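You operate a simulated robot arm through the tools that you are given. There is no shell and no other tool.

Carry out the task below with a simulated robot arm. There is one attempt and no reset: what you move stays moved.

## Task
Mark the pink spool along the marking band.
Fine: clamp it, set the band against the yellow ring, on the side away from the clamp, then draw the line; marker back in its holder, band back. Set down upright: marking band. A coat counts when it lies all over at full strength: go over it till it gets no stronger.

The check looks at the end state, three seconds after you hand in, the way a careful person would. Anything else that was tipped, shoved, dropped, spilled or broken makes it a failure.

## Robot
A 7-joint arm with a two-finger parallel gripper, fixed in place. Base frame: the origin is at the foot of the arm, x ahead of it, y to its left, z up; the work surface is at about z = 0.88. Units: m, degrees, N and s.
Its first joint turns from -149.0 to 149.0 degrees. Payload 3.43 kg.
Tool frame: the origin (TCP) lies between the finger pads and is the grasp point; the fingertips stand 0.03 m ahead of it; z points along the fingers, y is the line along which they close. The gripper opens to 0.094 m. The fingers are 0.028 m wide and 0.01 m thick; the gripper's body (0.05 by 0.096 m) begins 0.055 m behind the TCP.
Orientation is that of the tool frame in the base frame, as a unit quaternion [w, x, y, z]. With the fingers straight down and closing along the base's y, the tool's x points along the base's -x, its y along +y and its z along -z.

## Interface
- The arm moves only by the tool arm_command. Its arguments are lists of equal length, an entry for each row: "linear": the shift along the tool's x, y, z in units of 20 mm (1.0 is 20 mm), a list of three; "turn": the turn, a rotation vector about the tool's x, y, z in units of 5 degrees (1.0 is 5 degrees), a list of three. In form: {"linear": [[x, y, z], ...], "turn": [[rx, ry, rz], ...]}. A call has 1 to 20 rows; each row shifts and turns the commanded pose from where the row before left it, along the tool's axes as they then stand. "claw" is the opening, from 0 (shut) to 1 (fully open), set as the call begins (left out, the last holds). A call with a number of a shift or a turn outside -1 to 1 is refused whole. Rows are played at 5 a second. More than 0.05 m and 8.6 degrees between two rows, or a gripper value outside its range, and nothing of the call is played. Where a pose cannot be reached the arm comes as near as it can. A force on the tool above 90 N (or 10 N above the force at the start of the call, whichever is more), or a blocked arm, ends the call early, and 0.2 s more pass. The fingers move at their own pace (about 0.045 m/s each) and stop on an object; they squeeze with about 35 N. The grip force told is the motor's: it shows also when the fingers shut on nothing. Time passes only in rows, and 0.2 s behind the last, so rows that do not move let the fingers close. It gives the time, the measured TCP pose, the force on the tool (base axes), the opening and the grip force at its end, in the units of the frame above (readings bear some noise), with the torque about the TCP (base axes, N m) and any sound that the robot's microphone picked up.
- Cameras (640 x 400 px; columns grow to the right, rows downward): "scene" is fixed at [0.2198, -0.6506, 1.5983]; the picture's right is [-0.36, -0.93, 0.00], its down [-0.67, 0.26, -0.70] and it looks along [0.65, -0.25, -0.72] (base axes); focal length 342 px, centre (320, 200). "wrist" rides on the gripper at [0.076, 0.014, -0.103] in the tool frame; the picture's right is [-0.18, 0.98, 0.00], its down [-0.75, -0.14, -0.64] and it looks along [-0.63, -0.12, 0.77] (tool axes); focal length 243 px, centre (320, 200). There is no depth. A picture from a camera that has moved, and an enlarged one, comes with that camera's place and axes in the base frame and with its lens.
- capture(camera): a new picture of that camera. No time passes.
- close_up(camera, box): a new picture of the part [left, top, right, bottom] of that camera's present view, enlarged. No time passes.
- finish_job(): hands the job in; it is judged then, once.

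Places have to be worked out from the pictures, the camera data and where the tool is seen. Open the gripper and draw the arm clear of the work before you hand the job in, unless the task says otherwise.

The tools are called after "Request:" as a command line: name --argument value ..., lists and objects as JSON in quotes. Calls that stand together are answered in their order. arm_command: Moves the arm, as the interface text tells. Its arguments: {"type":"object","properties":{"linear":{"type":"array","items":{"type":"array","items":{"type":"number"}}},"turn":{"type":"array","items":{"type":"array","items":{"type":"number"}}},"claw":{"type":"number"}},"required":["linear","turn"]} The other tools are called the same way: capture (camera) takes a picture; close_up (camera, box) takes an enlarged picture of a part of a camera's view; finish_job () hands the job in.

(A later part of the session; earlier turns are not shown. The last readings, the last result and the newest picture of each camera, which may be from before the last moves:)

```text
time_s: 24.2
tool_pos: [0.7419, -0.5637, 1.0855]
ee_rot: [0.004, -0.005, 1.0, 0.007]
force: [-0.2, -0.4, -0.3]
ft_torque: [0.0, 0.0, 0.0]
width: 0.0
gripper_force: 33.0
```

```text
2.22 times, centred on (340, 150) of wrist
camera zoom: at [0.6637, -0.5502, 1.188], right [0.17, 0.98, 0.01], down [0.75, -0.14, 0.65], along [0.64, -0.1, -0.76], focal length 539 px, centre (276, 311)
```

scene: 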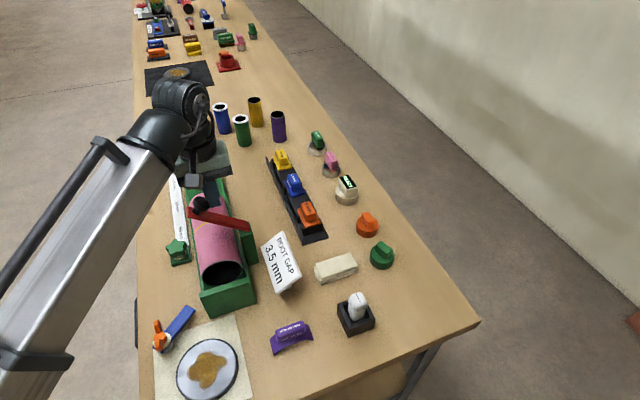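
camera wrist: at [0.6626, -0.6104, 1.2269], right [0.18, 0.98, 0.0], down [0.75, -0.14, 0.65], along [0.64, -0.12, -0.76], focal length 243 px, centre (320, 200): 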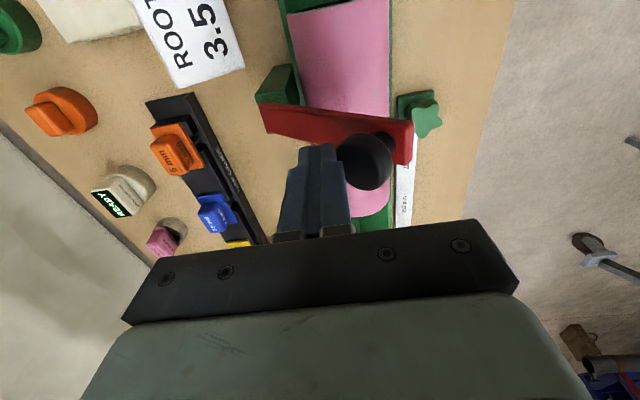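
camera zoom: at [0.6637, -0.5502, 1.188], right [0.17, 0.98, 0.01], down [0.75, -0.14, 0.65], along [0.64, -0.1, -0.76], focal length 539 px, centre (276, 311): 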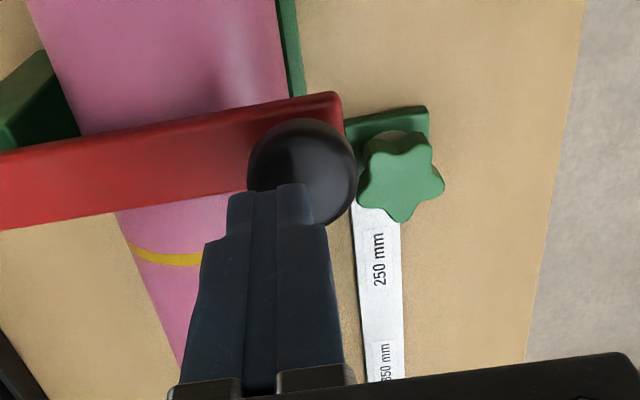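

The lever appears to have dropped closed, lying level across the spool, clear of the fingertips. I raise the gripper to check it.

Request:
arm_command --linear '[[0, 0, -0.8], [0, 0, -0.9], [0, 0, -0.9], [0, 0, -0.9], [0, 0, -0.9], [0, 0, -0.9], [0, 0, 0]]' --turn '[[0, 0, 0], [0, 0, 0], [0, 0, 0], [0, 0, 0], [0, 0, 0], [0, 0, 0], [0, 0, 0]]'

Request:
capture --camera "wrist"

Request:
close_up --camera "scene" --box '[160, 170, 280, 270]'

```text
time_s: 25.8
tool_pos: [0.7402, -0.5646, 1.191]
ee_rot: [0.004, -0.006, 1.0, 0.006]
force: [0.4, 0.6, 0.6]
ft_torque: [0.03, 0.02, 0.01]
width: 0.0
gripper_force: 33.1
```

```text
taken
camera wrist: at [0.6635, -0.5529, 1.2933], right [0.17, 0.98, 0.01], down [0.75, -0.14, 0.65], along [0.64, -0.1, -0.76], focal length 243 px, centre (320, 200)
```

wrist: 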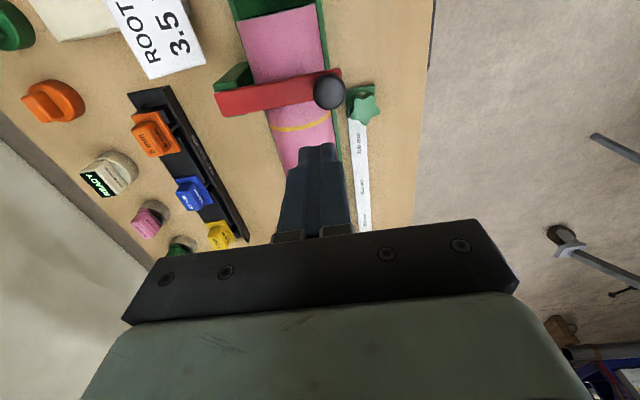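

```text
4.00 times, centred on (220, 220) of scene
camera zoom: at [0.2198, -0.6506, 1.5983], right [-0.36, -0.93, 0.0], down [-0.67, 0.26, -0.7], along [0.65, -0.25, -0.72], focal length 1368 px, centre (720, 120)
```

zoom: 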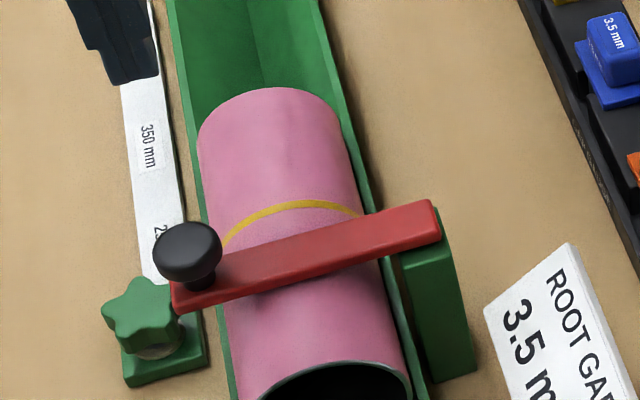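

The lever lies level across the spool with its knob up. To be sure it's fully home I press lightly on the knob with small steps and read the force.

Request:
arm_command --linear '[[0, 0, 0.8], [0, 0, 0.9], [0, 0, 0.9], [0, 0, 0.9], [0, 0, 0.9], [0, 0, 0.8], [0, 0, 0.1], [0, 0, 0.1], [0, 0, 0]]' --turn '[[0, 0, 0], [0, 0, 0], [0, 0, 0], [0, 0, 0], [0, 0, 0], [0, 0, 0], [0, 0, 0], [0, 0, 0], [0, 0, 0]]'

Request:
close_up --camera "scene" --box '[160, 170, 280, 270]'

```text
time_s: 27.8
tool_pos: [0.7413, -0.5664, 1.0836]
ee_rot: [0.005, -0.006, 1.0, 0.006]
force: [0.3, 0.3, 0.4]
ft_torque: [-0.01, -0.03, 0.0]
width: 0.0
gripper_force: 33.3
```

```text
4.00 times, centred on (220, 220) of scene
camera zoom: at [0.2198, -0.6506, 1.5983], right [-0.36, -0.93, 0.0], down [-0.67, 0.26, -0.7], along [0.65, -0.25, -0.72], focal length 1368 px, centre (720, 120)
```

zoom: 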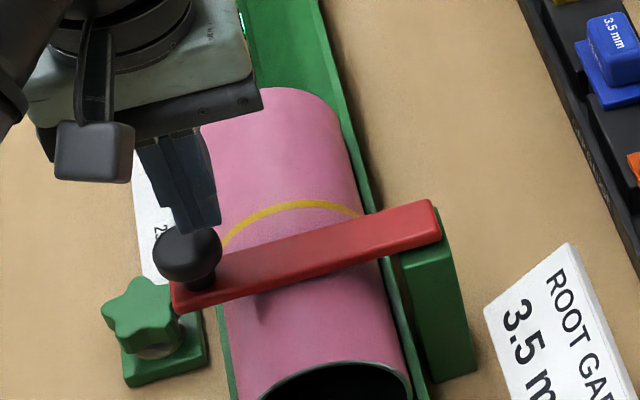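

No contact yet at tip z ≈ 1.054. I step down 2 mm at a time.

Request:
arm_command --linear '[[0, 0.1, 0.1], [0, 0.1, 0.1], [0, 0, 0.1], [0, 0, 0]]' --turn '[[0, 0, 0], [0, 0, 0], [0, 0, 0], [0, 0, 0]]'

```text
time_s: 28.8
tool_pos: [0.7396, -0.5613, 1.0771]
ee_rot: [0.005, -0.005, 1.0, 0.006]
force: [0.4, -0.4, 0.5]
ft_torque: [0.02, 0.02, -0.01]
width: 0.0002
gripper_force: 33.1
```

Still free at tip z ≈ 1.047; I go on down in small steps.

Request:
arm_command --linear '[[0, 0, 0.1], [0, 0, 0.1], [0, 0, 0.05], [0, 0, 0]]' --turn '[[0, 0, 0], [0, 0, 0], [0, 0, 0], [0, 0, 0]]'

Request:
close_up --camera "scene" --box '[180, 200, 240, 250]'

```text
time_s: 29.8
tool_pos: [0.7404, -0.5611, 1.0727]
ee_rot: [0.004, -0.006, 1.0, 0.006]
force: [-1.3, -0.7, -0.9]
ft_torque: [0.0, -0.01, 0.01]
width: 0.0002
gripper_force: 33.1
```

```text
8.00 times, centred on (210, 225) of scene
camera zoom: at [0.2198, -0.6506, 1.5983], right [-0.36, -0.93, 0.0], down [-0.67, 0.26, -0.7], along [0.65, -0.25, -0.72], focal length 2736 px, centre (1200, 0)
```

zoom: 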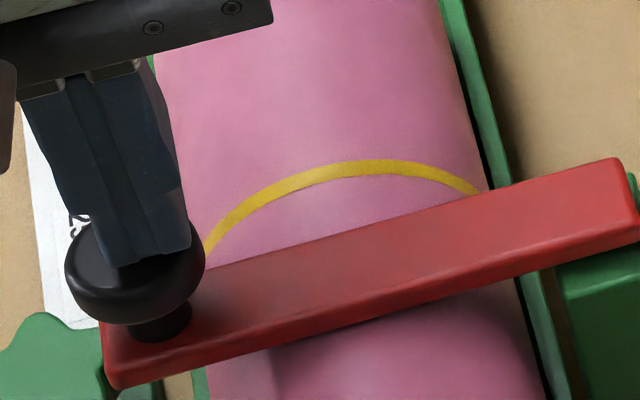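

The fingertip is just over the knob's face. A few more millimetres to feel the contact.

Request:
arm_command --linear '[[0, 0, 0.1], [0, 0, 0.1], [0, 0, 0.05], [0, 0, 0]]' --turn '[[0, 0, 0], [0, 0, 0], [0, 0, 0], [0, 0, 0]]'

Request:
close_up --camera "scene" --box '[180, 200, 240, 250]'

```text
time_s: 30.8
tool_pos: [0.7397, -0.56, 1.0713]
ee_rot: [0.006, -0.005, 1.0, 0.006]
force: [4.9, -7.6, 37.3]
ft_torque: [-0.08, -0.08, 0.1]
width: 0.0
gripper_force: 32.3
```

```text
8.00 times, centred on (210, 225) of scene
camera zoom: at [0.2198, -0.6506, 1.5983], right [-0.36, -0.93, 0.0], down [-0.67, 0.26, -0.7], along [0.65, -0.25, -0.72], focal length 2736 px, centre (1200, 0)
```

zoom: 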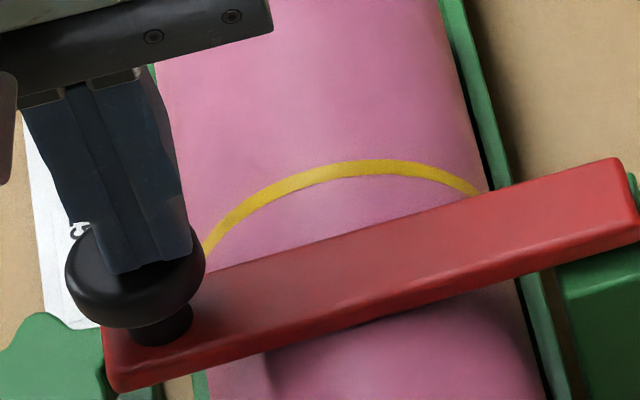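

37 N of firm resistance at tip z ≈ 1.041 with no movement: the clamp is fully closed. I back off, correct the slight tilt, open the gripper and go above the marking band.

Request:
arm_command --linear '[[0, 0, -0.5], [0, 0, -0.9], [0, 0, -0.9], [0, 0, -0.9], [0, 0, -0.9], [0, 0, -0.9], [0.95, -0.57, 0], [0.95, -0.57, 0], [0.95, -0.57, 0], [0.95, -0.57, 0], [0.95, -0.57, 0], [0.95, -0.57, 0], [0.95, -0.57, 0], [0.95, -0.57, 0], [0.95, -0.57, 0], [0.95, -0.57, 0], [0.95, -0.57, 0], [0.95, -0.57, 0], [0, 0, 0]]' --turn '[[0, 0, 0], [0, 0, 0], [0.14, 0.14, 0.115], [0, 0, 0], [0, 0, 0], [0, 0, 0], [0, 0, 0], [0, 0, 0], [0, 0, 0], [0, 0, 0], [0, 0, 0], [0, 0, 0], [0, 0, 0], [0, 0, 0], [0, 0, 0], [0, 0, 0], [0, 0, 0], [0, 0, 0], [0, 0, 0]]'

Request:
arm_command --linear '[[0, 0, 0.5], [0, 0, 0.8], [0, 0, 0.8], [0, 0, 0.8], [0, 0, 0]]' --turn '[[0, 0, 0], [0, 0, 0], [0, 0, 0], [0, 0, 0], [0, 0, 0]]' --claw 1

Request:
capture --camera "wrist"

Request:
capture --camera "scene"

```text
time_s: 34.8
tool_pos: [0.5123, -0.6982, 1.1686]
ee_rot: [-0.002, 0.0, 1.0, 0.0]
force: [0.2, 0.1, 0.2]
ft_torque: [0.0, 0.0, -0.02]
width: 0.0001
gripper_force: 33.1
```

```text
time_s: 36.0
tool_pos: [0.5124, -0.6971, 1.1104]
ee_rot: [-0.001, 0.0, 1.0, 0.0]
force: [0.1, -0.8, -0.3]
ft_torque: [0.0, 0.01, 0.02]
width: 0.0941
gripper_force: 0.0
```

```text
taken
camera wrist: at [0.4367, -0.6823, 1.2136], right [0.18, 0.98, 0.0], down [0.76, -0.14, 0.64], along [0.63, -0.12, -0.77], focal length 243 px, centre (320, 200)
```

wrist: 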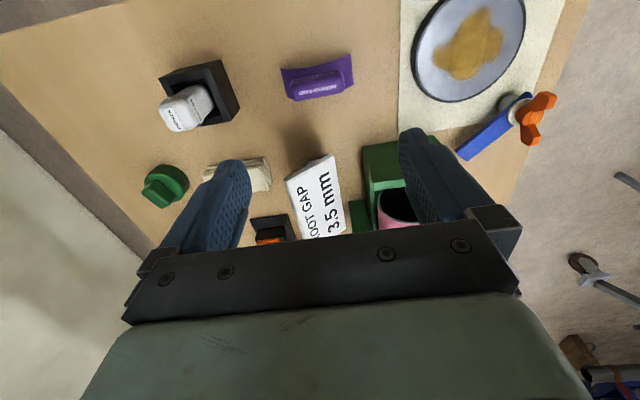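

```text
taken
```

scene: 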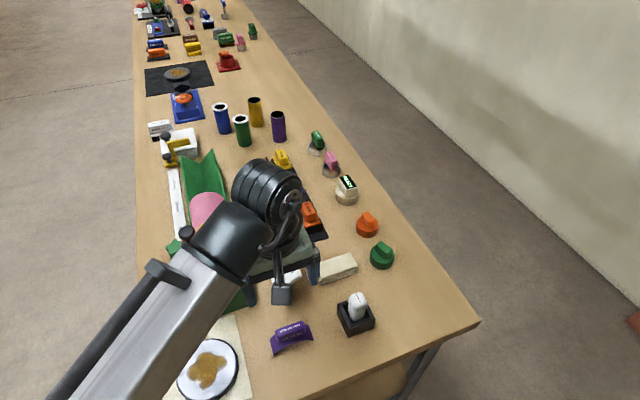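

The gripper is level and above the band. I enlarge the band to check the alignment with the fingers before descending.

Request:
close_up --camera "wrist" --box '[260, 40, 380, 110]'

```text
5.33 times, centred on (320, 75) of wrist
camera zoom: at [0.4367, -0.6823, 1.2136], right [0.18, 0.98, 0.0], down [0.76, -0.14, 0.64], along [0.63, -0.12, -0.77], focal length 1294 px, centre (320, 867)
```

zoom: 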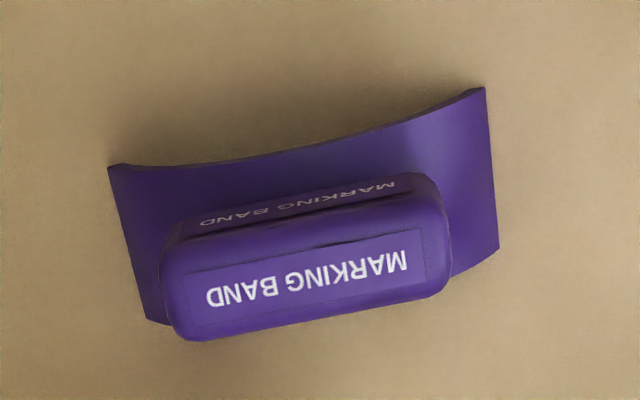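

The block's centre reads (0.512, -0.699), top z 0.931, about 58 mm long along y — matching the gripper's line. I descend so the fingertips stop just above the band's curved sheet (tips z ≈ 0.904).

Request:
arm_command --linear '[[0, -0.09, 0.9], [0, 0, 0.9], [0, 0, 0.9], [0, 0, 0.9], [0, 0, 0.9], [0, 0, 0.9], [0, 0, 0.9], [0, 0, 0.9], [0, 0, 0.8], [0, 0, 0.5], [0, 0, 0.3], [0, 0, 0]]' --turn '[[0, 0, 0], [0, 0, 0], [0, 0, 0], [0, 0, 0], [0, 0, 0], [0, 0, 0], [0, 0, 0], [0, 0, 0], [0, 0, 0], [0, 0, 0], [0, 0, 0], [0, 0, 0]]'

Request:
capture --camera "wrist"

Request:
capture --camera "scene"

```text
time_s: 38.6
tool_pos: [0.5095, -0.6993, 0.9343]
ee_rot: [-0.002, -0.001, 1.0, 0.0]
force: [0.1, 0.1, 0.7]
ft_torque: [-0.01, 0.01, -0.02]
width: 0.094
gripper_force: 0.1
```

```text
taken
camera wrist: at [0.4345, -0.6846, 1.0371], right [0.18, 0.98, 0.0], down [0.76, -0.14, 0.64], along [0.63, -0.12, -0.77], focal length 243 px, centre (320, 200)
```

wrist: 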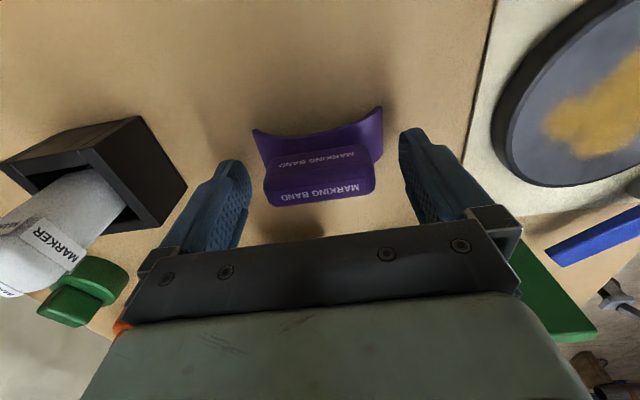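

```text
taken
```

scene: 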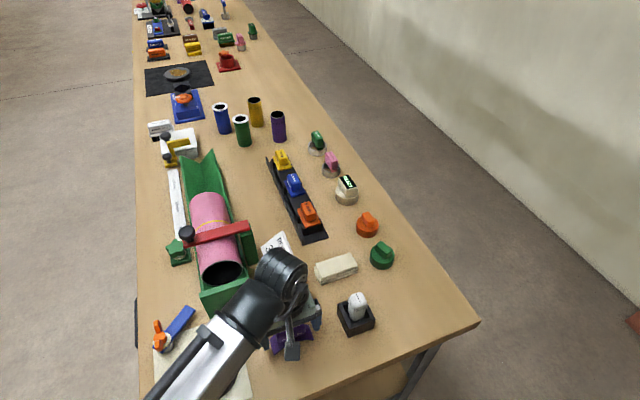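

The block sits centred between the open fingers. I close the gripper on it.

Request:
arm_command --linear '[[0, 0, 0], [0, 0, 0], [0, 0, 0], [0, 0, 0], [0, 0, 0]]' --turn '[[0, 0, 0], [0, 0, 0], [0, 0, 0], [0, 0, 0], [0, 0, 0]]' --claw 0

Request:
capture --camera "wrist"

```text
time_s: 39.8
tool_pos: [0.5098, -0.6995, 0.9343]
ee_rot: [-0.002, 0.0, 1.0, 0.0]
force: [1.1, -0.7, 0.4]
ft_torque: [-0.04, -0.03, 0.0]
width: 0.063
gripper_force: 35.2
```

```text
taken
camera wrist: at [0.4345, -0.6846, 1.0372], right [0.18, 0.98, 0.0], down [0.76, -0.14, 0.64], along [0.63, -0.12, -0.77], focal length 243 px, centre (320, 200)
```

wrist: 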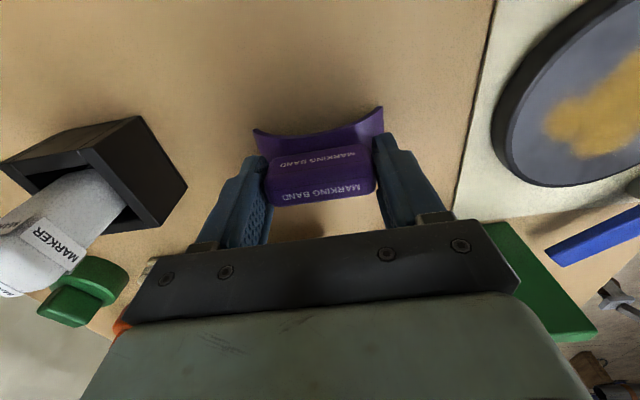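

The band is held (0.063 m wide grip). I remember its place (TCP 0.5097, -0.6995, 0.9343) for later, lift it and carry it high over to the spool.

Request:
arm_command --linear '[[0, 0, -0.3], [0, 0, -0.6], [0, 0, -0.9], [0, 0, -0.9], [0, 0, -0.9], [0, 0, -0.9], [0, 0, -0.9], [0, 0, -0.9], [0, 0, -0.9], [0, 0, -0.9], [0, 0, -0.9], [0, 0, -0.9], [0, 0, -0.9], [0, 0, -0.5], [0, 0, 0]]' --turn '[[0, 0, 0], [0, 0, 0], [0, 0, 0], [0, 0, 0], [0, 0, 0], [0, 0, 0], [0, 0, 0], [0, 0, 0], [0, 0, 0], [0, 0, 0], [0, 0, 0], [0, 0, 0], [0, 0, 0], [0, 0, 0], [0, 0, 0]]'

Request:
capture --camera "wrist"

Request:
capture --camera "scene"

```text
time_s: 43.0
tool_pos: [0.5111, -0.6998, 1.1616]
ee_rot: [-0.003, 0.0, 1.0, 0.0]
force: [-1.1, 0.4, -0.2]
ft_torque: [-0.02, -0.01, 0.03]
width: 0.0631
gripper_force: 34.2
```

```text
taken
camera wrist: at [0.436, -0.6848, 1.2642], right [0.18, 0.98, 0.0], down [0.76, -0.14, 0.64], along [0.63, -0.12, -0.77], focal length 243 px, centre (320, 200)
```

wrist: 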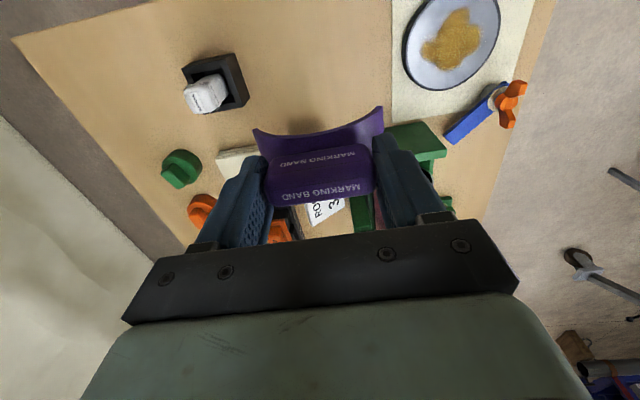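

```text
taken
```

scene: 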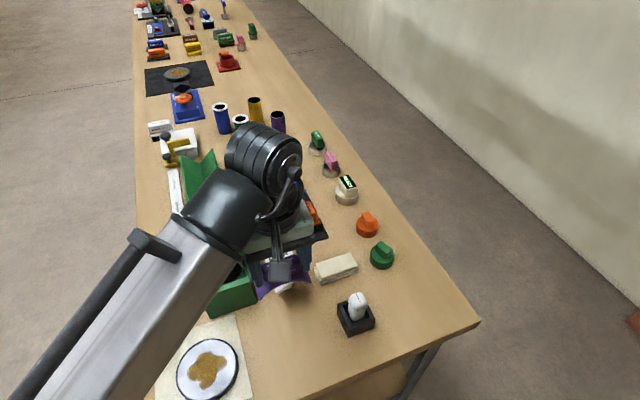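

The band hangs level in the grip. I carry it over to above the spool, beyond the ring (TCP about 0.806, -0.599).

Request:
arm_command --linear '[[-0.5, 0.17, 0], [-0.9, 0.307, 0], [-0.9, 0.307, 0], [-0.9, 0.307, 0], [-0.9, 0.307, 0], [-0.9, 0.307, 0], [-0.9, 0.307, 0], [-0.9, 0.307, 0], [-0.9, 0.307, 0], [-0.9, 0.307, 0], [-0.9, 0.307, 0], [-0.9, 0.307, 0], [-0.9, 0.307, 0], [-0.9, 0.307, 0], [-0.9, 0.307, 0], [-0.9, 0.307, 0], [-0.8, 0.27, 0], [0, 0, 0], [0, 0, 0]]' --turn '[[0, 0, 0], [0, 0, 0], [0, 0, 0], [0, 0, 0], [0, 0, 0], [0, 0, 0], [0, 0, 0], [0, 0, 0], [0, 0, 0], [0, 0, 0], [0, 0, 0], [0, 0, 0], [0, 0, 0], [0, 0, 0], [0, 0, 0], [0, 0, 0], [0, 0, 0], [0, 0, 0], [0, 0, 0]]'

Request:
capture --camera "wrist"

Request:
capture --camera "scene"

```text
time_s: 47.0
tool_pos: [0.8085, -0.6013, 1.1594]
ee_rot: [-0.002, 0.0, 1.0, 0.0]
force: [-0.5, 0.2, -1.1]
ft_torque: [0.03, 0.02, -0.03]
width: 0.0634
gripper_force: 34.8
```

```text
taken
camera wrist: at [0.7327, -0.586, 1.2623], right [0.18, 0.98, 0.0], down [0.76, -0.14, 0.64], along [0.63, -0.12, -0.77], focal length 243 px, centre (320, 200)
```

wrist: 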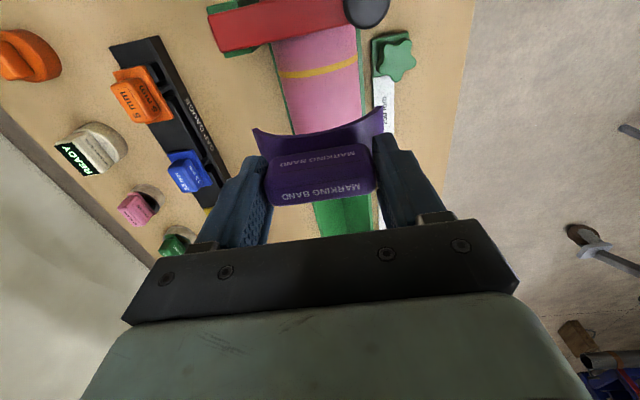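

```text
taken
```

scene: 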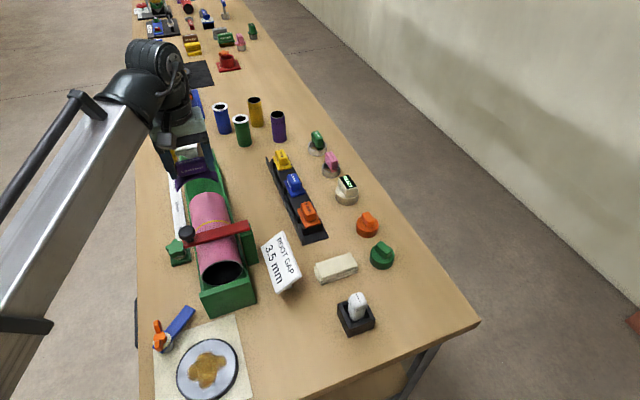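

I take enlarged views of the ring and the band's lower edge to compute the offset before lowering.

Request:
close_up --camera "wrist" --box '[250, 50, 390, 150]'

Request:
close_up --camera "scene" --box '[160, 140, 260, 260]'

```text
4.00 times, centred on (320, 100) of wrist
camera zoom: at [0.7327, -0.586, 1.2623], right [0.18, 0.98, 0.0], down [0.76, -0.14, 0.64], along [0.63, -0.12, -0.77], focal length 970 px, centre (320, 600)
```

zoom: 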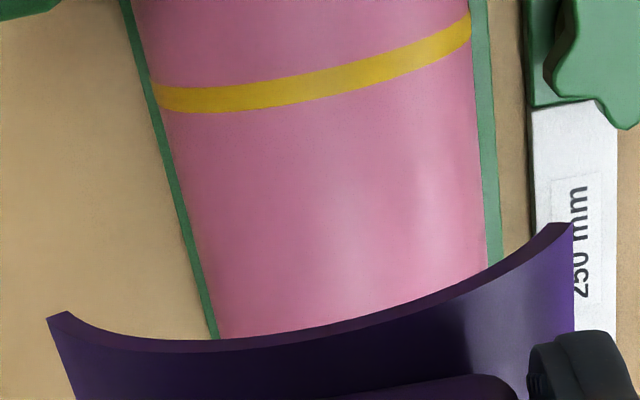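

```text
3.33 times, centred on (210, 200) of scene
camera zoom: at [0.2198, -0.6506, 1.5983], right [-0.36, -0.93, 0.0], down [-0.67, 0.26, -0.7], along [0.65, -0.25, -0.72], focal length 1140 px, centre (687, 200)
```

zoom: 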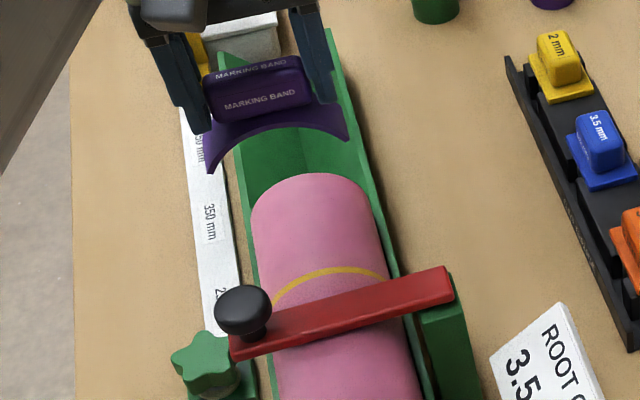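

The band's near edge is at x ≈ 0.792 (aligned with y), the ring's far edge at x ≈ 0.789, and both centres agree at y ≈ -0.599. I shift 2 mm toward the ring and lower to just above the spool.

Request:
arm_command --linear '[[0.1, 0.03, 0], [0, 0, 0.7], [0, 0, 0.8], [0, 0, 0.8], [0, 0, 0.8], [0, 0, 0.8], [0, 0, 0.7], [0, 0, 0.5], [0, 0, 0.3], [0, 0, 0]]' --turn '[[0, 0, 0], [0, 0, 0], [0, 0, 0], [0, 0, 0], [0, 0, 0], [0, 0, 0], [0, 0, 0], [0, 0, 0], [0, 0, 0], [0, 0, 0]]'

Request:
close_up --camera "wrist" --box '[220, 50, 420, 210]'

Request:
close_up --camera "scene" --box '[160, 160, 260, 260]'

```text
time_s: 49.2
tool_pos: [0.8065, -0.5978, 1.0512]
ee_rot: [-0.001, 0.0, 1.0, 0.0]
force: [-0.3, 0.1, -0.3]
ft_torque: [0.01, 0.03, -0.02]
width: 0.0633
gripper_force: 34.8
```

```text
2.50 times, centred on (320, 130) of wrist
camera zoom: at [0.7306, -0.5832, 1.1533], right [0.18, 0.98, 0.0], down [0.76, -0.14, 0.64], along [0.63, -0.12, -0.77], focal length 606 px, centre (320, 375)
```

zoom: 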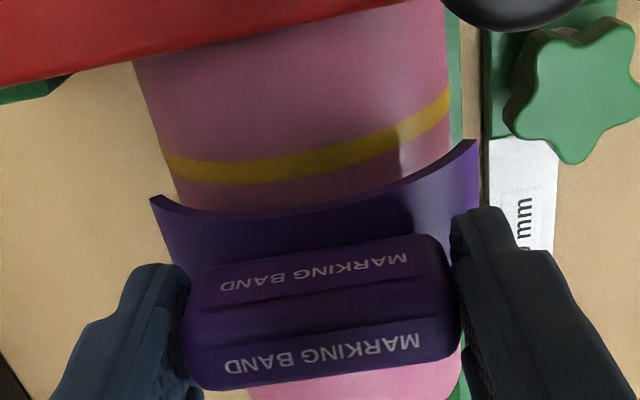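

```text
4.00 times, centred on (210, 210) of scene
camera zoom: at [0.2198, -0.6506, 1.5983], right [-0.36, -0.93, 0.0], down [-0.67, 0.26, -0.7], along [0.65, -0.25, -0.72], focal length 1368 px, centre (760, 160)
```

zoom: 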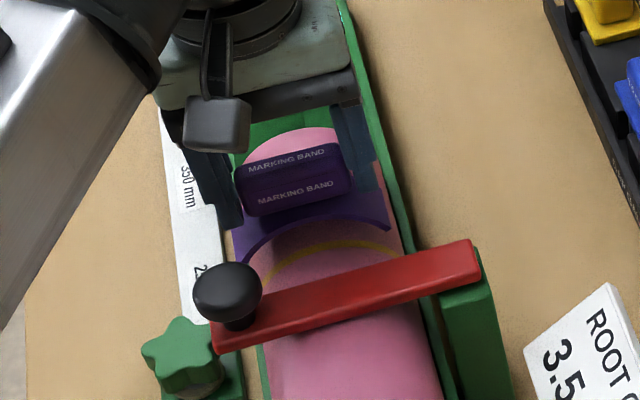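

The band straddles the spool squarely, its near edge within 1–2 mm of the ring's far edge. I lower a bit more, nearly to contact, for a parallax-free check.

Request:
arm_command --linear '[[0, 0, 0.2], [0, 0, 0.2], [0, 0, 0.2], [0, 0, 0.1], [0, 0, 0]]' --turn '[[0, 0, 0], [0, 0, 0], [0, 0, 0], [0, 0, 0], [0, 0, 0]]'

Request:
close_up --camera "wrist" --box '[260, 60, 380, 150]'

Request:
close_up --camera "scene" --box '[180, 185, 250, 235]'

```text
time_s: 50.4
tool_pos: [0.8068, -0.5996, 1.0365]
ee_rot: [-0.002, 0.0, 1.0, 0.0]
force: [-0.1, 0.7, -1.0]
ft_torque: [0.01, 0.02, 0.02]
width: 0.0633
gripper_force: 34.9
```

```text
4.44 times, centred on (320, 105) of wrist
camera zoom: at [0.7305, -0.5835, 1.1396], right [0.18, 0.98, 0.0], down [0.76, -0.14, 0.64], along [0.63, -0.12, -0.77], focal length 1078 px, centre (320, 622)
```

zoom: 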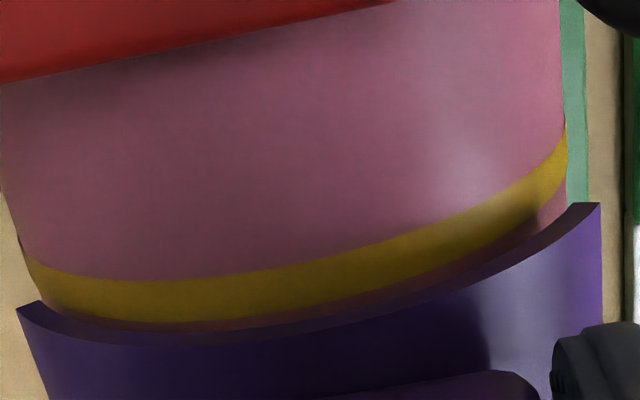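

```text
8.00 times, centred on (215, 210) of scene
camera zoom: at [0.2198, -0.6506, 1.5983], right [-0.36, -0.93, 0.0], down [-0.67, 0.26, -0.7], along [0.65, -0.25, -0.72], focal length 2736 px, centre (1160, 120)
```

zoom: 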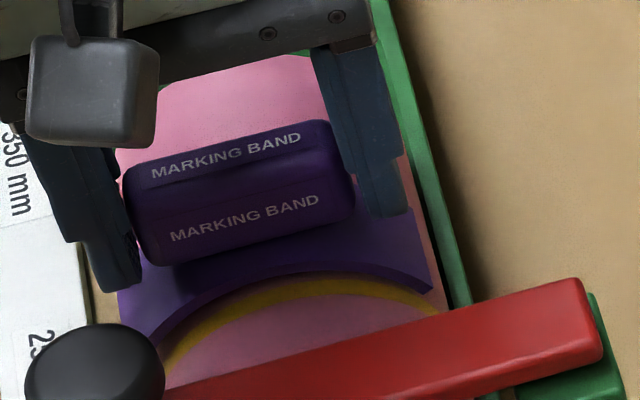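

There is now only a thin pink strip between ring and band edge, and a few mm of height remain. I lower in 1–2 mm steps, watching the force.

Request:
arm_command --linear '[[0, 0, 0.08], [0, 0, 0.07], [0, 0, 0]]' --turn '[[0, 0, 0], [0, 0, 0], [0, 0, 0]]'

Request:
close_up --camera "wrist" --box '[260, 60, 380, 150]'

```text
time_s: 51.2
tool_pos: [0.8044, -0.5984, 1.0343]
ee_rot: [-0.002, -0.001, 1.0, 0.001]
force: [-0.8, -0.3, -1.2]
ft_torque: [0.0, -0.01, 0.02]
width: 0.0634
gripper_force: 35.1
```

```text
4.44 times, centred on (320, 105) of wrist
camera zoom: at [0.7295, -0.5835, 1.1373], right [0.18, 0.98, 0.0], down [0.76, -0.14, 0.64], along [0.63, -0.12, -0.77], focal length 1078 px, centre (320, 622)
```

zoom: 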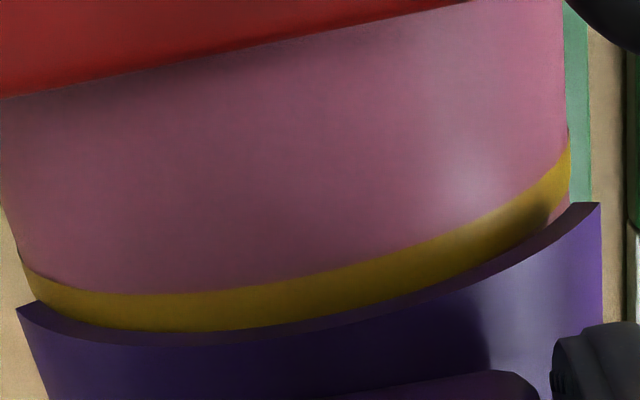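

The ring's far edge is now flush with the band's edge in view, still without contact. To avoid covering the ring while settling I shift about 1 mm away (+x) and lower 2 mm.

Request:
arm_command --linear '[[-0.06, 0, 0], [0, 0, 0.05], [0, 0, 0.05], [0, 0, 0]]' --turn '[[0, 0, 0], [0, 0, 0], [0, 0, 0], [0, 0, 0]]'

Request:
close_up --camera "wrist" --box '[260, 60, 380, 150]'

```text
time_s: 52.2
tool_pos: [0.8063, -0.5982, 1.0322]
ee_rot: [-0.002, 0.0, 1.0, 0.0]
force: [-0.7, 0.2, 0.1]
ft_torque: [-0.02, -0.01, 0.0]
width: 0.0633
gripper_force: 34.7
```

```text
4.44 times, centred on (320, 105) of wrist
camera zoom: at [0.7303, -0.5842, 1.1355], right [0.18, 0.98, 0.0], down [0.76, -0.14, 0.64], along [0.63, -0.12, -0.77], focal length 1078 px, centre (320, 622)
```

zoom: 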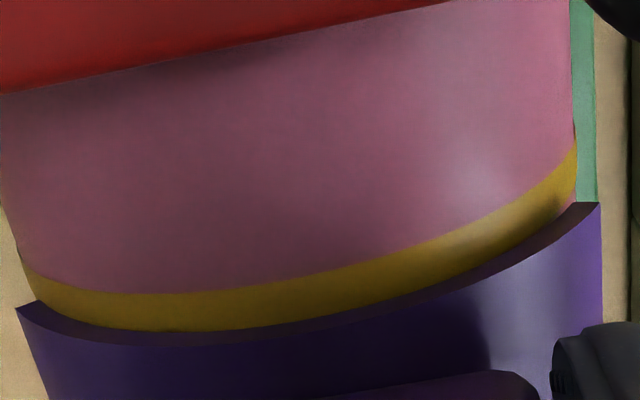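

Ring and band edge are flush and the band is symmetric over the spool. I continue lowering in 1 mm steps until contact.

Request:
arm_command --linear '[[-0.02, 0, 0.05], [0, 0, 0.05], [0, 0, 0]]' --turn '[[0, 0, 0], [0, 0, 0], [0, 0, 0]]'

Request:
close_up --camera "wrist" --box '[260, 60, 380, 150]'

```text
time_s: 53.0
tool_pos: [0.808, -0.5991, 1.0311]
ee_rot: [-0.001, 0.0, 1.0, -0.002]
force: [-2.2, -3.8, 15.2]
ft_torque: [-0.45, 0.22, -0.01]
width: 0.0633
gripper_force: 34.6
```

```text
4.44 times, centred on (320, 105) of wrist
camera zoom: at [0.7312, -0.584, 1.1341], right [0.18, 0.98, 0.0], down [0.76, -0.14, 0.64], along [0.63, -0.12, -0.77], focal length 1078 px, centre (320, 622)
```

zoom: 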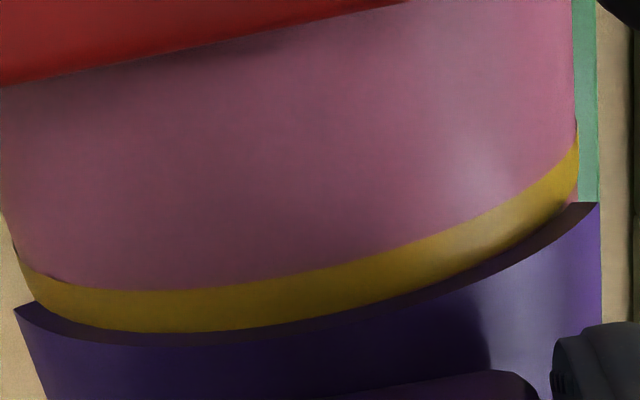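

15 N of contact: the band is seated with its edge flush along the fully visible ring. I ease the pressure slightly and open the gripper.

Request:
arm_command --linear '[[0, 0, -0.03], [0, 0, 0]]' --turn '[[0, 0, 0], [0, 0, 0]]'

Request:
arm_command --linear '[[0, 0, 0], [0, 0, 0], [0, 0, 0]]' --turn '[[0, 0, 0], [0, 0, 0], [0, 0, 0]]' --claw 1

Request:
close_up --camera "wrist" --box '[220, 50, 420, 210]'

Request:
close_up --camera "scene" --box '[180, 185, 250, 235]'

```text
time_s: 53.6
tool_pos: [0.8061, -0.5982, 1.0299]
ee_rot: [-0.001, 0.0, 1.0, 0.0]
force: [1.0, -3.8, 17.1]
ft_torque: [-0.42, 0.12, 0.06]
width: 0.0632
gripper_force: 34.7
```

```text
time_s: 54.4
tool_pos: [0.8062, -0.5983, 1.0308]
ee_rot: [-0.002, 0.001, 1.0, 0.0]
force: [0.5, -0.6, -0.4]
ft_torque: [0.04, 0.01, 0.01]
width: 0.0939
gripper_force: 0.1
```

```text
2.50 times, centred on (320, 130) of wrist
camera zoom: at [0.7313, -0.5841, 1.1328], right [0.18, 0.98, 0.0], down [0.76, -0.14, 0.64], along [0.63, -0.12, -0.77], focal length 606 px, centre (320, 375)
```

zoom: 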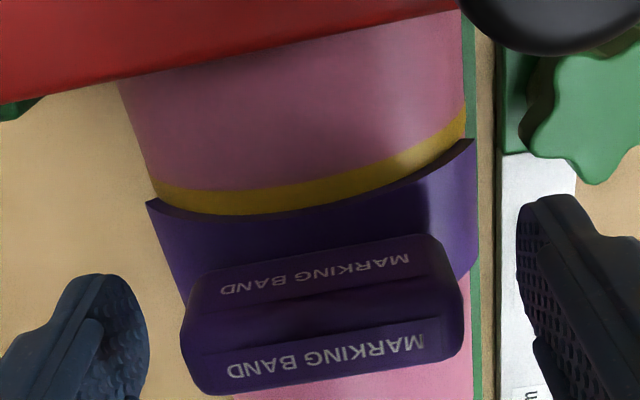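

```text
8.00 times, centred on (215, 210) of scene
camera zoom: at [0.2198, -0.6506, 1.5983], right [-0.36, -0.93, 0.0], down [-0.67, 0.26, -0.7], along [0.65, -0.25, -0.72], focal length 2736 px, centre (1160, 120)
```

zoom: 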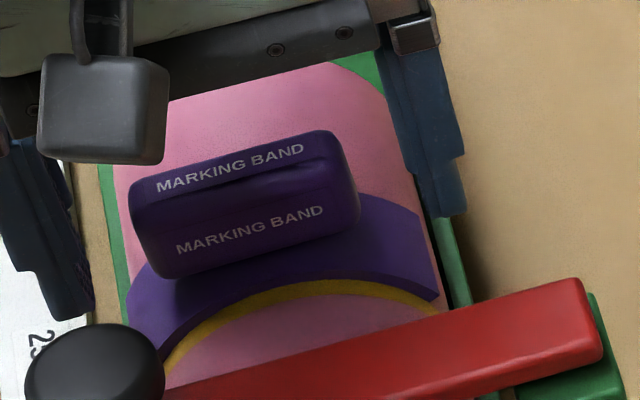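

The band rests squarely on the spool, flush with the ring. I lift away and check it from above.

Request:
arm_command --linear '[[0, 0, -0.3], [0, 0, -0.7], [0, 0, -0.9], [0, 0, -0.9], [0, 0, -0.9], [0, 0, -0.9], [0, 0, -0.9], [0, 0, -0.9], [0, 0, -0.9], [0, 0, -0.7], [0, 0, 0]]' --turn '[[0, 0, 0], [0, 0, 0], [0, 0, 0], [0, 0, 0], [0, 0, 0], [0, 0, 0], [0, 0, 0], [0, 0, 0], [0, 0, 0], [0, 0, 0], [0, 0, 0]]'

Request:
close_up --camera "wrist" --box '[240, 0, 400, 150]'

Request:
close_up --camera "scene" --box '[170, 170, 260, 250]'

```text
time_s: 56.8
tool_pos: [0.8093, -0.598, 1.1919]
ee_rot: [-0.002, 0.0, 1.0, 0.0]
force: [0.1, 0.6, -0.5]
ft_torque: [0.02, 0.0, 0.0]
width: 0.094
gripper_force: 0.1
```

```text
2.67 times, centred on (320, 75) of wrist
camera zoom: at [0.7331, -0.5838, 1.2955], right [0.18, 0.98, 0.0], down [0.76, -0.14, 0.64], along [0.63, -0.12, -0.77], focal length 647 px, centre (320, 533)
```

zoom: 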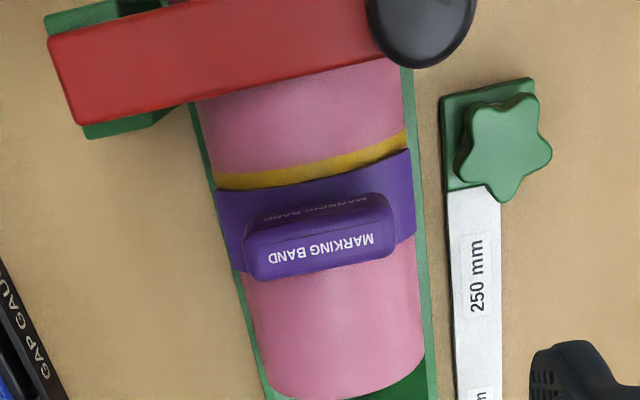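

```text
5.00 times, centred on (215, 210) of scene
camera zoom: at [0.2198, -0.6506, 1.5983], right [-0.36, -0.93, 0.0], down [-0.67, 0.26, -0.7], along [0.65, -0.25, -0.72], focal length 1710 px, centre (845, 150)
```

zoom: 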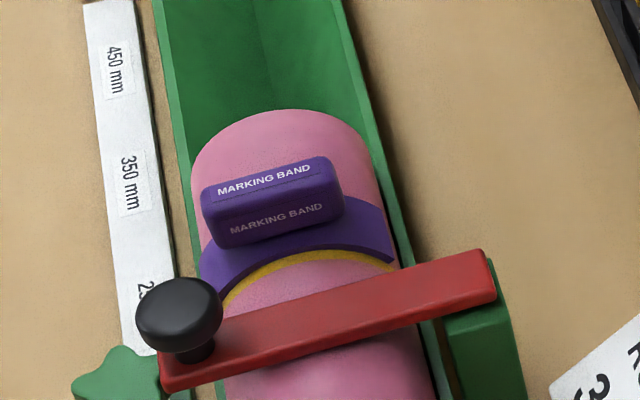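

The band lies correctly against the ring. Now I go over to the marker's holder at height and look at it.

Request:
arm_command --linear '[[0.9, -0.7, 0], [0.9, -0.7, 0], [0.9, -0.7, 0], [0.9, -0.7, 0], [0.9, -0.7, 0], [0.9, -0.7, 0], [0.9, -0.7, 0], [0.9, -0.7, 0], [0.9, -0.7, 0], [0.9, -0.7, 0], [0.9, -0.7, 0], [0.9, -0.7, 0], [0.9, -0.7, 0], [0.9, -0.7, 0], [0.9, -0.7, 0], [0.9, -0.7, 0], [0.9, -0.7, 0], [0, 0, 0], [0, 0, 0]]' --turn '[[0, 0, 0], [0, 0, 0], [0, 0, 0], [0, 0, 0], [0, 0, 0], [0, 0, 0], [0, 0, 0], [0, 0, 0], [0, 0, 0], [0, 0, 0], [0, 0, 0], [0, 0, 0], [0, 0, 0], [0, 0, 0], [0, 0, 0], [0, 0, 0], [0, 0, 0], [0, 0, 0], [0, 0, 0]]'

Request:
capture --camera "wrist"

Request:
close_up --camera "scene" --box '[320, 270, 400, 350]'

```text
time_s: 60.8
tool_pos: [0.5, -0.837, 1.1928]
ee_rot: [-0.001, 0.001, 1.0, 0.0]
force: [-0.3, 0.3, -0.8]
ft_torque: [-0.01, 0.03, -0.04]
width: 0.0941
gripper_force: 0.1
```

```text
taken
camera wrist: at [0.4245, -0.8226, 1.2954], right [0.18, 0.98, 0.0], down [0.76, -0.14, 0.64], along [0.63, -0.12, -0.77], focal length 243 px, centre (320, 200)
```

wrist: 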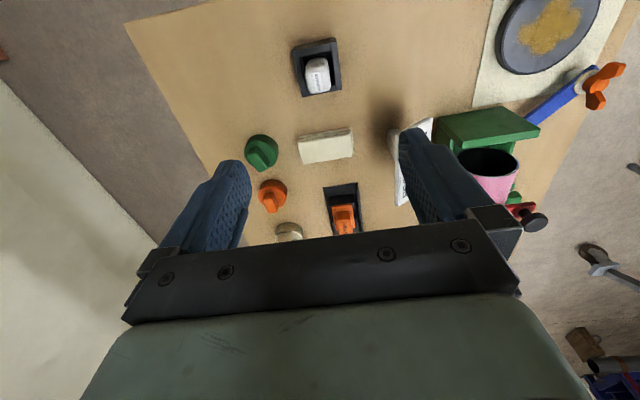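

```text
5.00 times, centred on (360, 310) of scene
camera zoom: at [0.2198, -0.6506, 1.5983], right [-0.36, -0.93, 0.0], down [-0.67, 0.26, -0.7], along [0.65, -0.25, -0.72], focal length 1710 px, centre (120, -350)
```

zoom: 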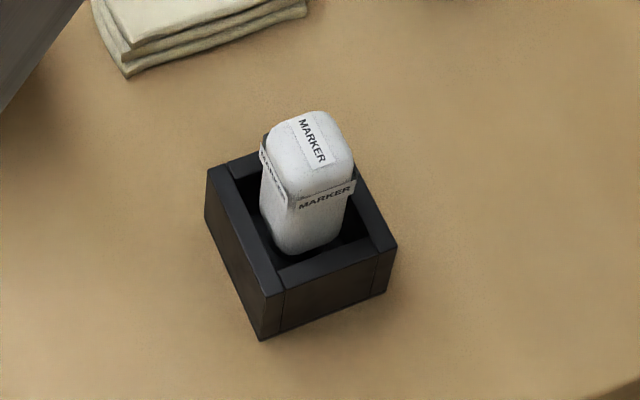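

Request:
close_up --camera "wrist" --box '[280, 30, 360, 110]'

```text
5.00 times, centred on (320, 70) of wrist
camera zoom: at [0.4245, -0.8226, 1.2954], right [0.18, 0.98, 0.0], down [0.76, -0.14, 0.64], along [0.63, -0.12, -0.77], focal length 1213 px, centre (320, 850)
```

zoom: 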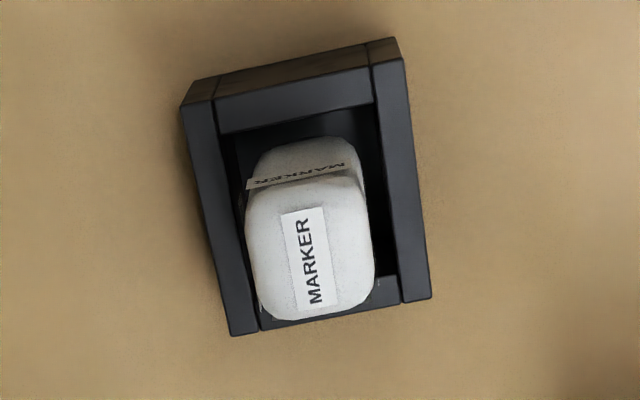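

The marker is about 27–28 mm square, top at (0.497, -0.838, 0.99), and the box rim is at z ≈ 0.926. I descend to just above its top and re-check.

Request:
arm_command --linear '[[0, 0, 0.8], [0, 0, 0.9], [0, 0, 0.9], [0, 0, 0.9], [0, 0, 0.9], [0, 0, 0.9], [0, 0, 0.9], [0, 0, 0.8], [0, 0, 0]]' --turn '[[0, 0, 0], [0, 0, 0], [0, 0, 0], [0, 0, 0], [0, 0, 0], [0, 0, 0], [0, 0, 0], [0, 0, 0], [0, 0, 0]]'

Request:
capture --camera "wrist"

Request:
capture --camera "scene"

```text
time_s: 62.8
tool_pos: [0.4995, -0.8353, 1.0502]
ee_rot: [-0.003, 0.0, 1.0, 0.0]
force: [-0.2, 0.2, 0.3]
ft_torque: [0.02, -0.02, 0.02]
width: 0.0939
gripper_force: 0.1
```

```text
taken
camera wrist: at [0.4236, -0.821, 1.1538], right [0.18, 0.98, 0.0], down [0.76, -0.14, 0.64], along [0.63, -0.12, -0.77], focal length 243 px, centre (320, 200)
```

wrist: 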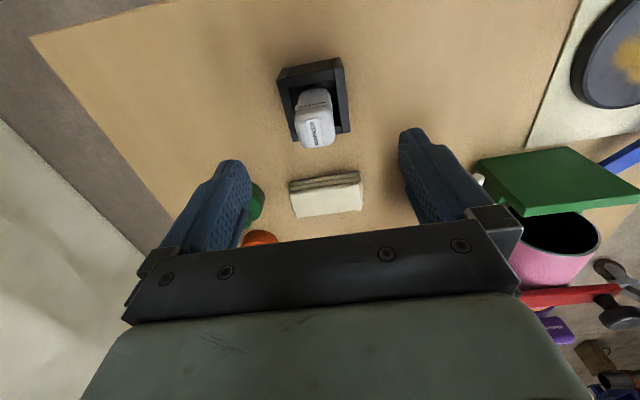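

```text
taken
```

scene: 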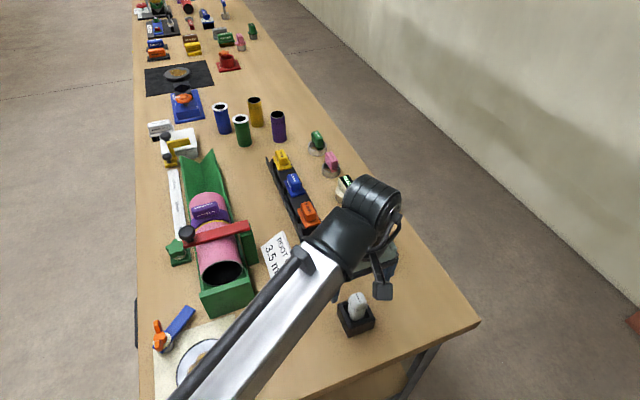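

I enlarge the marker's top to refine its position and height.

Request:
close_up --camera "wrist" --box '[270, 50, 370, 160]'

Request:
close_up --camera "scene" --box '[330, 280, 390, 340]'

```text
3.64 times, centred on (320, 105) of wrist
camera zoom: at [0.4236, -0.821, 1.1538], right [0.18, 0.98, 0.0], down [0.76, -0.14, 0.64], along [0.63, -0.12, -0.77], focal length 882 px, centre (320, 546)
```

zoom: 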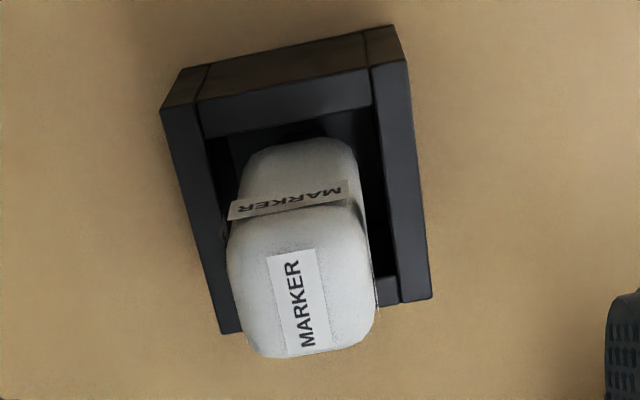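

```text
6.67 times, centred on (360, 310) of scene
camera zoom: at [0.2198, -0.6506, 1.5983], right [-0.36, -0.93, 0.0], down [-0.67, 0.26, -0.7], along [0.65, -0.25, -0.72], focal length 2280 px, centre (53, -533)
```

zoom: 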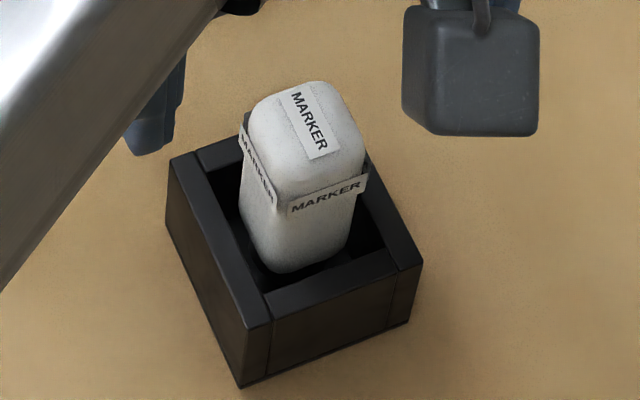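

Triangulated: marker top centre (0.4998, -0.839, 0.983), upright and centred in its box. I shift 4 mm in -y and descend so the fingertips stay about 9 mm above the rim.

Request:
arm_command --linear '[[0, -0.2, 0], [0, 0, 0.8], [0, 0, 0.8], [0, 0, 0.8], [0, 0, 0.8], [0, 0, 0.6], [0, 0, 0.45], [0, 0, 0]]' --turn '[[0, 0, 0], [0, 0, 0], [0, 0, 0], [0, 0, 0], [0, 0, 0], [0, 0, 0], [0, 0, 0], [0, 0, 0]]'

Request:
capture --camera "wrist"

Request:
close_up --camera "scene" --box '[300, 250, 420, 350]'

```text
time_s: 64.6
tool_pos: [0.5008, -0.8403, 0.9678]
ee_rot: [-0.001, 0.0, 1.0, 0.0]
force: [0.1, -1.2, -0.2]
ft_torque: [-0.03, 0.01, 0.01]
width: 0.0943
gripper_force: 0.0
```

```text
taken
camera wrist: at [0.4254, -0.8255, 1.0704], right [0.18, 0.98, 0.0], down [0.76, -0.14, 0.64], along [0.63, -0.12, -0.77], focal length 243 px, centre (320, 200)
```

wrist: 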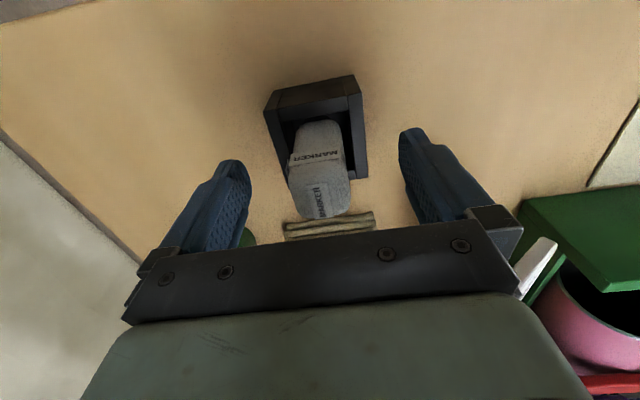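

```text
4.00 times, centred on (360, 300) of scene
camera zoom: at [0.2198, -0.6506, 1.5983], right [-0.36, -0.93, 0.0], down [-0.67, 0.26, -0.7], along [0.65, -0.25, -0.72], focal length 1368 px, centre (160, -200)
```

zoom: 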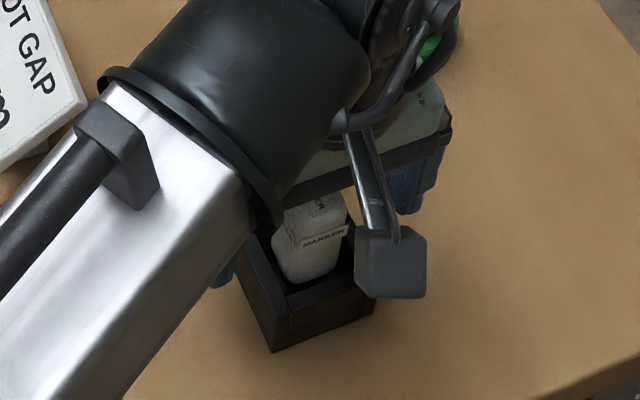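

The marker stands centred between the fingers, tips just above the rim. I close on it.

Request:
arm_command --linear '[[0, 0, 0], [0, 0, 0], [0, 0, 0], [0, 0, 0], [0, 0, 0], [0, 0, 0]]' --turn '[[0, 0, 0], [0, 0, 0], [0, 0, 0], [0, 0, 0], [0, 0, 0], [0, 0, 0]]' --claw 0

Request:
capture --camera "wrist"

```text
time_s: 66.0
tool_pos: [0.5012, -0.8409, 0.9684]
ee_rot: [-0.002, 0.0, 1.0, -0.001]
force: [-0.4, 0.8, -0.7]
ft_torque: [0.04, 0.0, 0.02]
width: 0.0334
gripper_force: 35.0
```

```text
taken
camera wrist: at [0.4254, -0.8255, 1.0706], right [0.18, 0.98, 0.0], down [0.76, -0.14, 0.64], along [0.63, -0.12, -0.77], focal length 243 px, centre (320, 200)
```

wrist: 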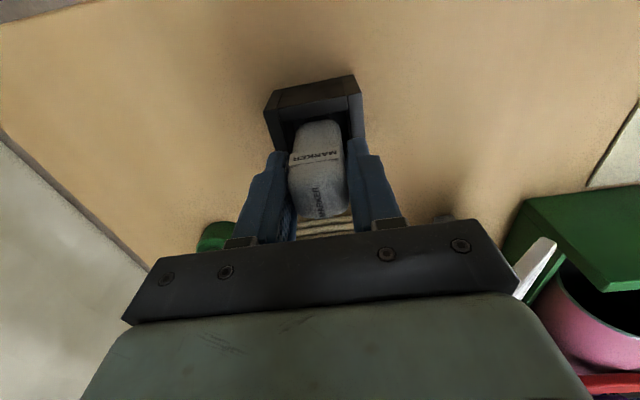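

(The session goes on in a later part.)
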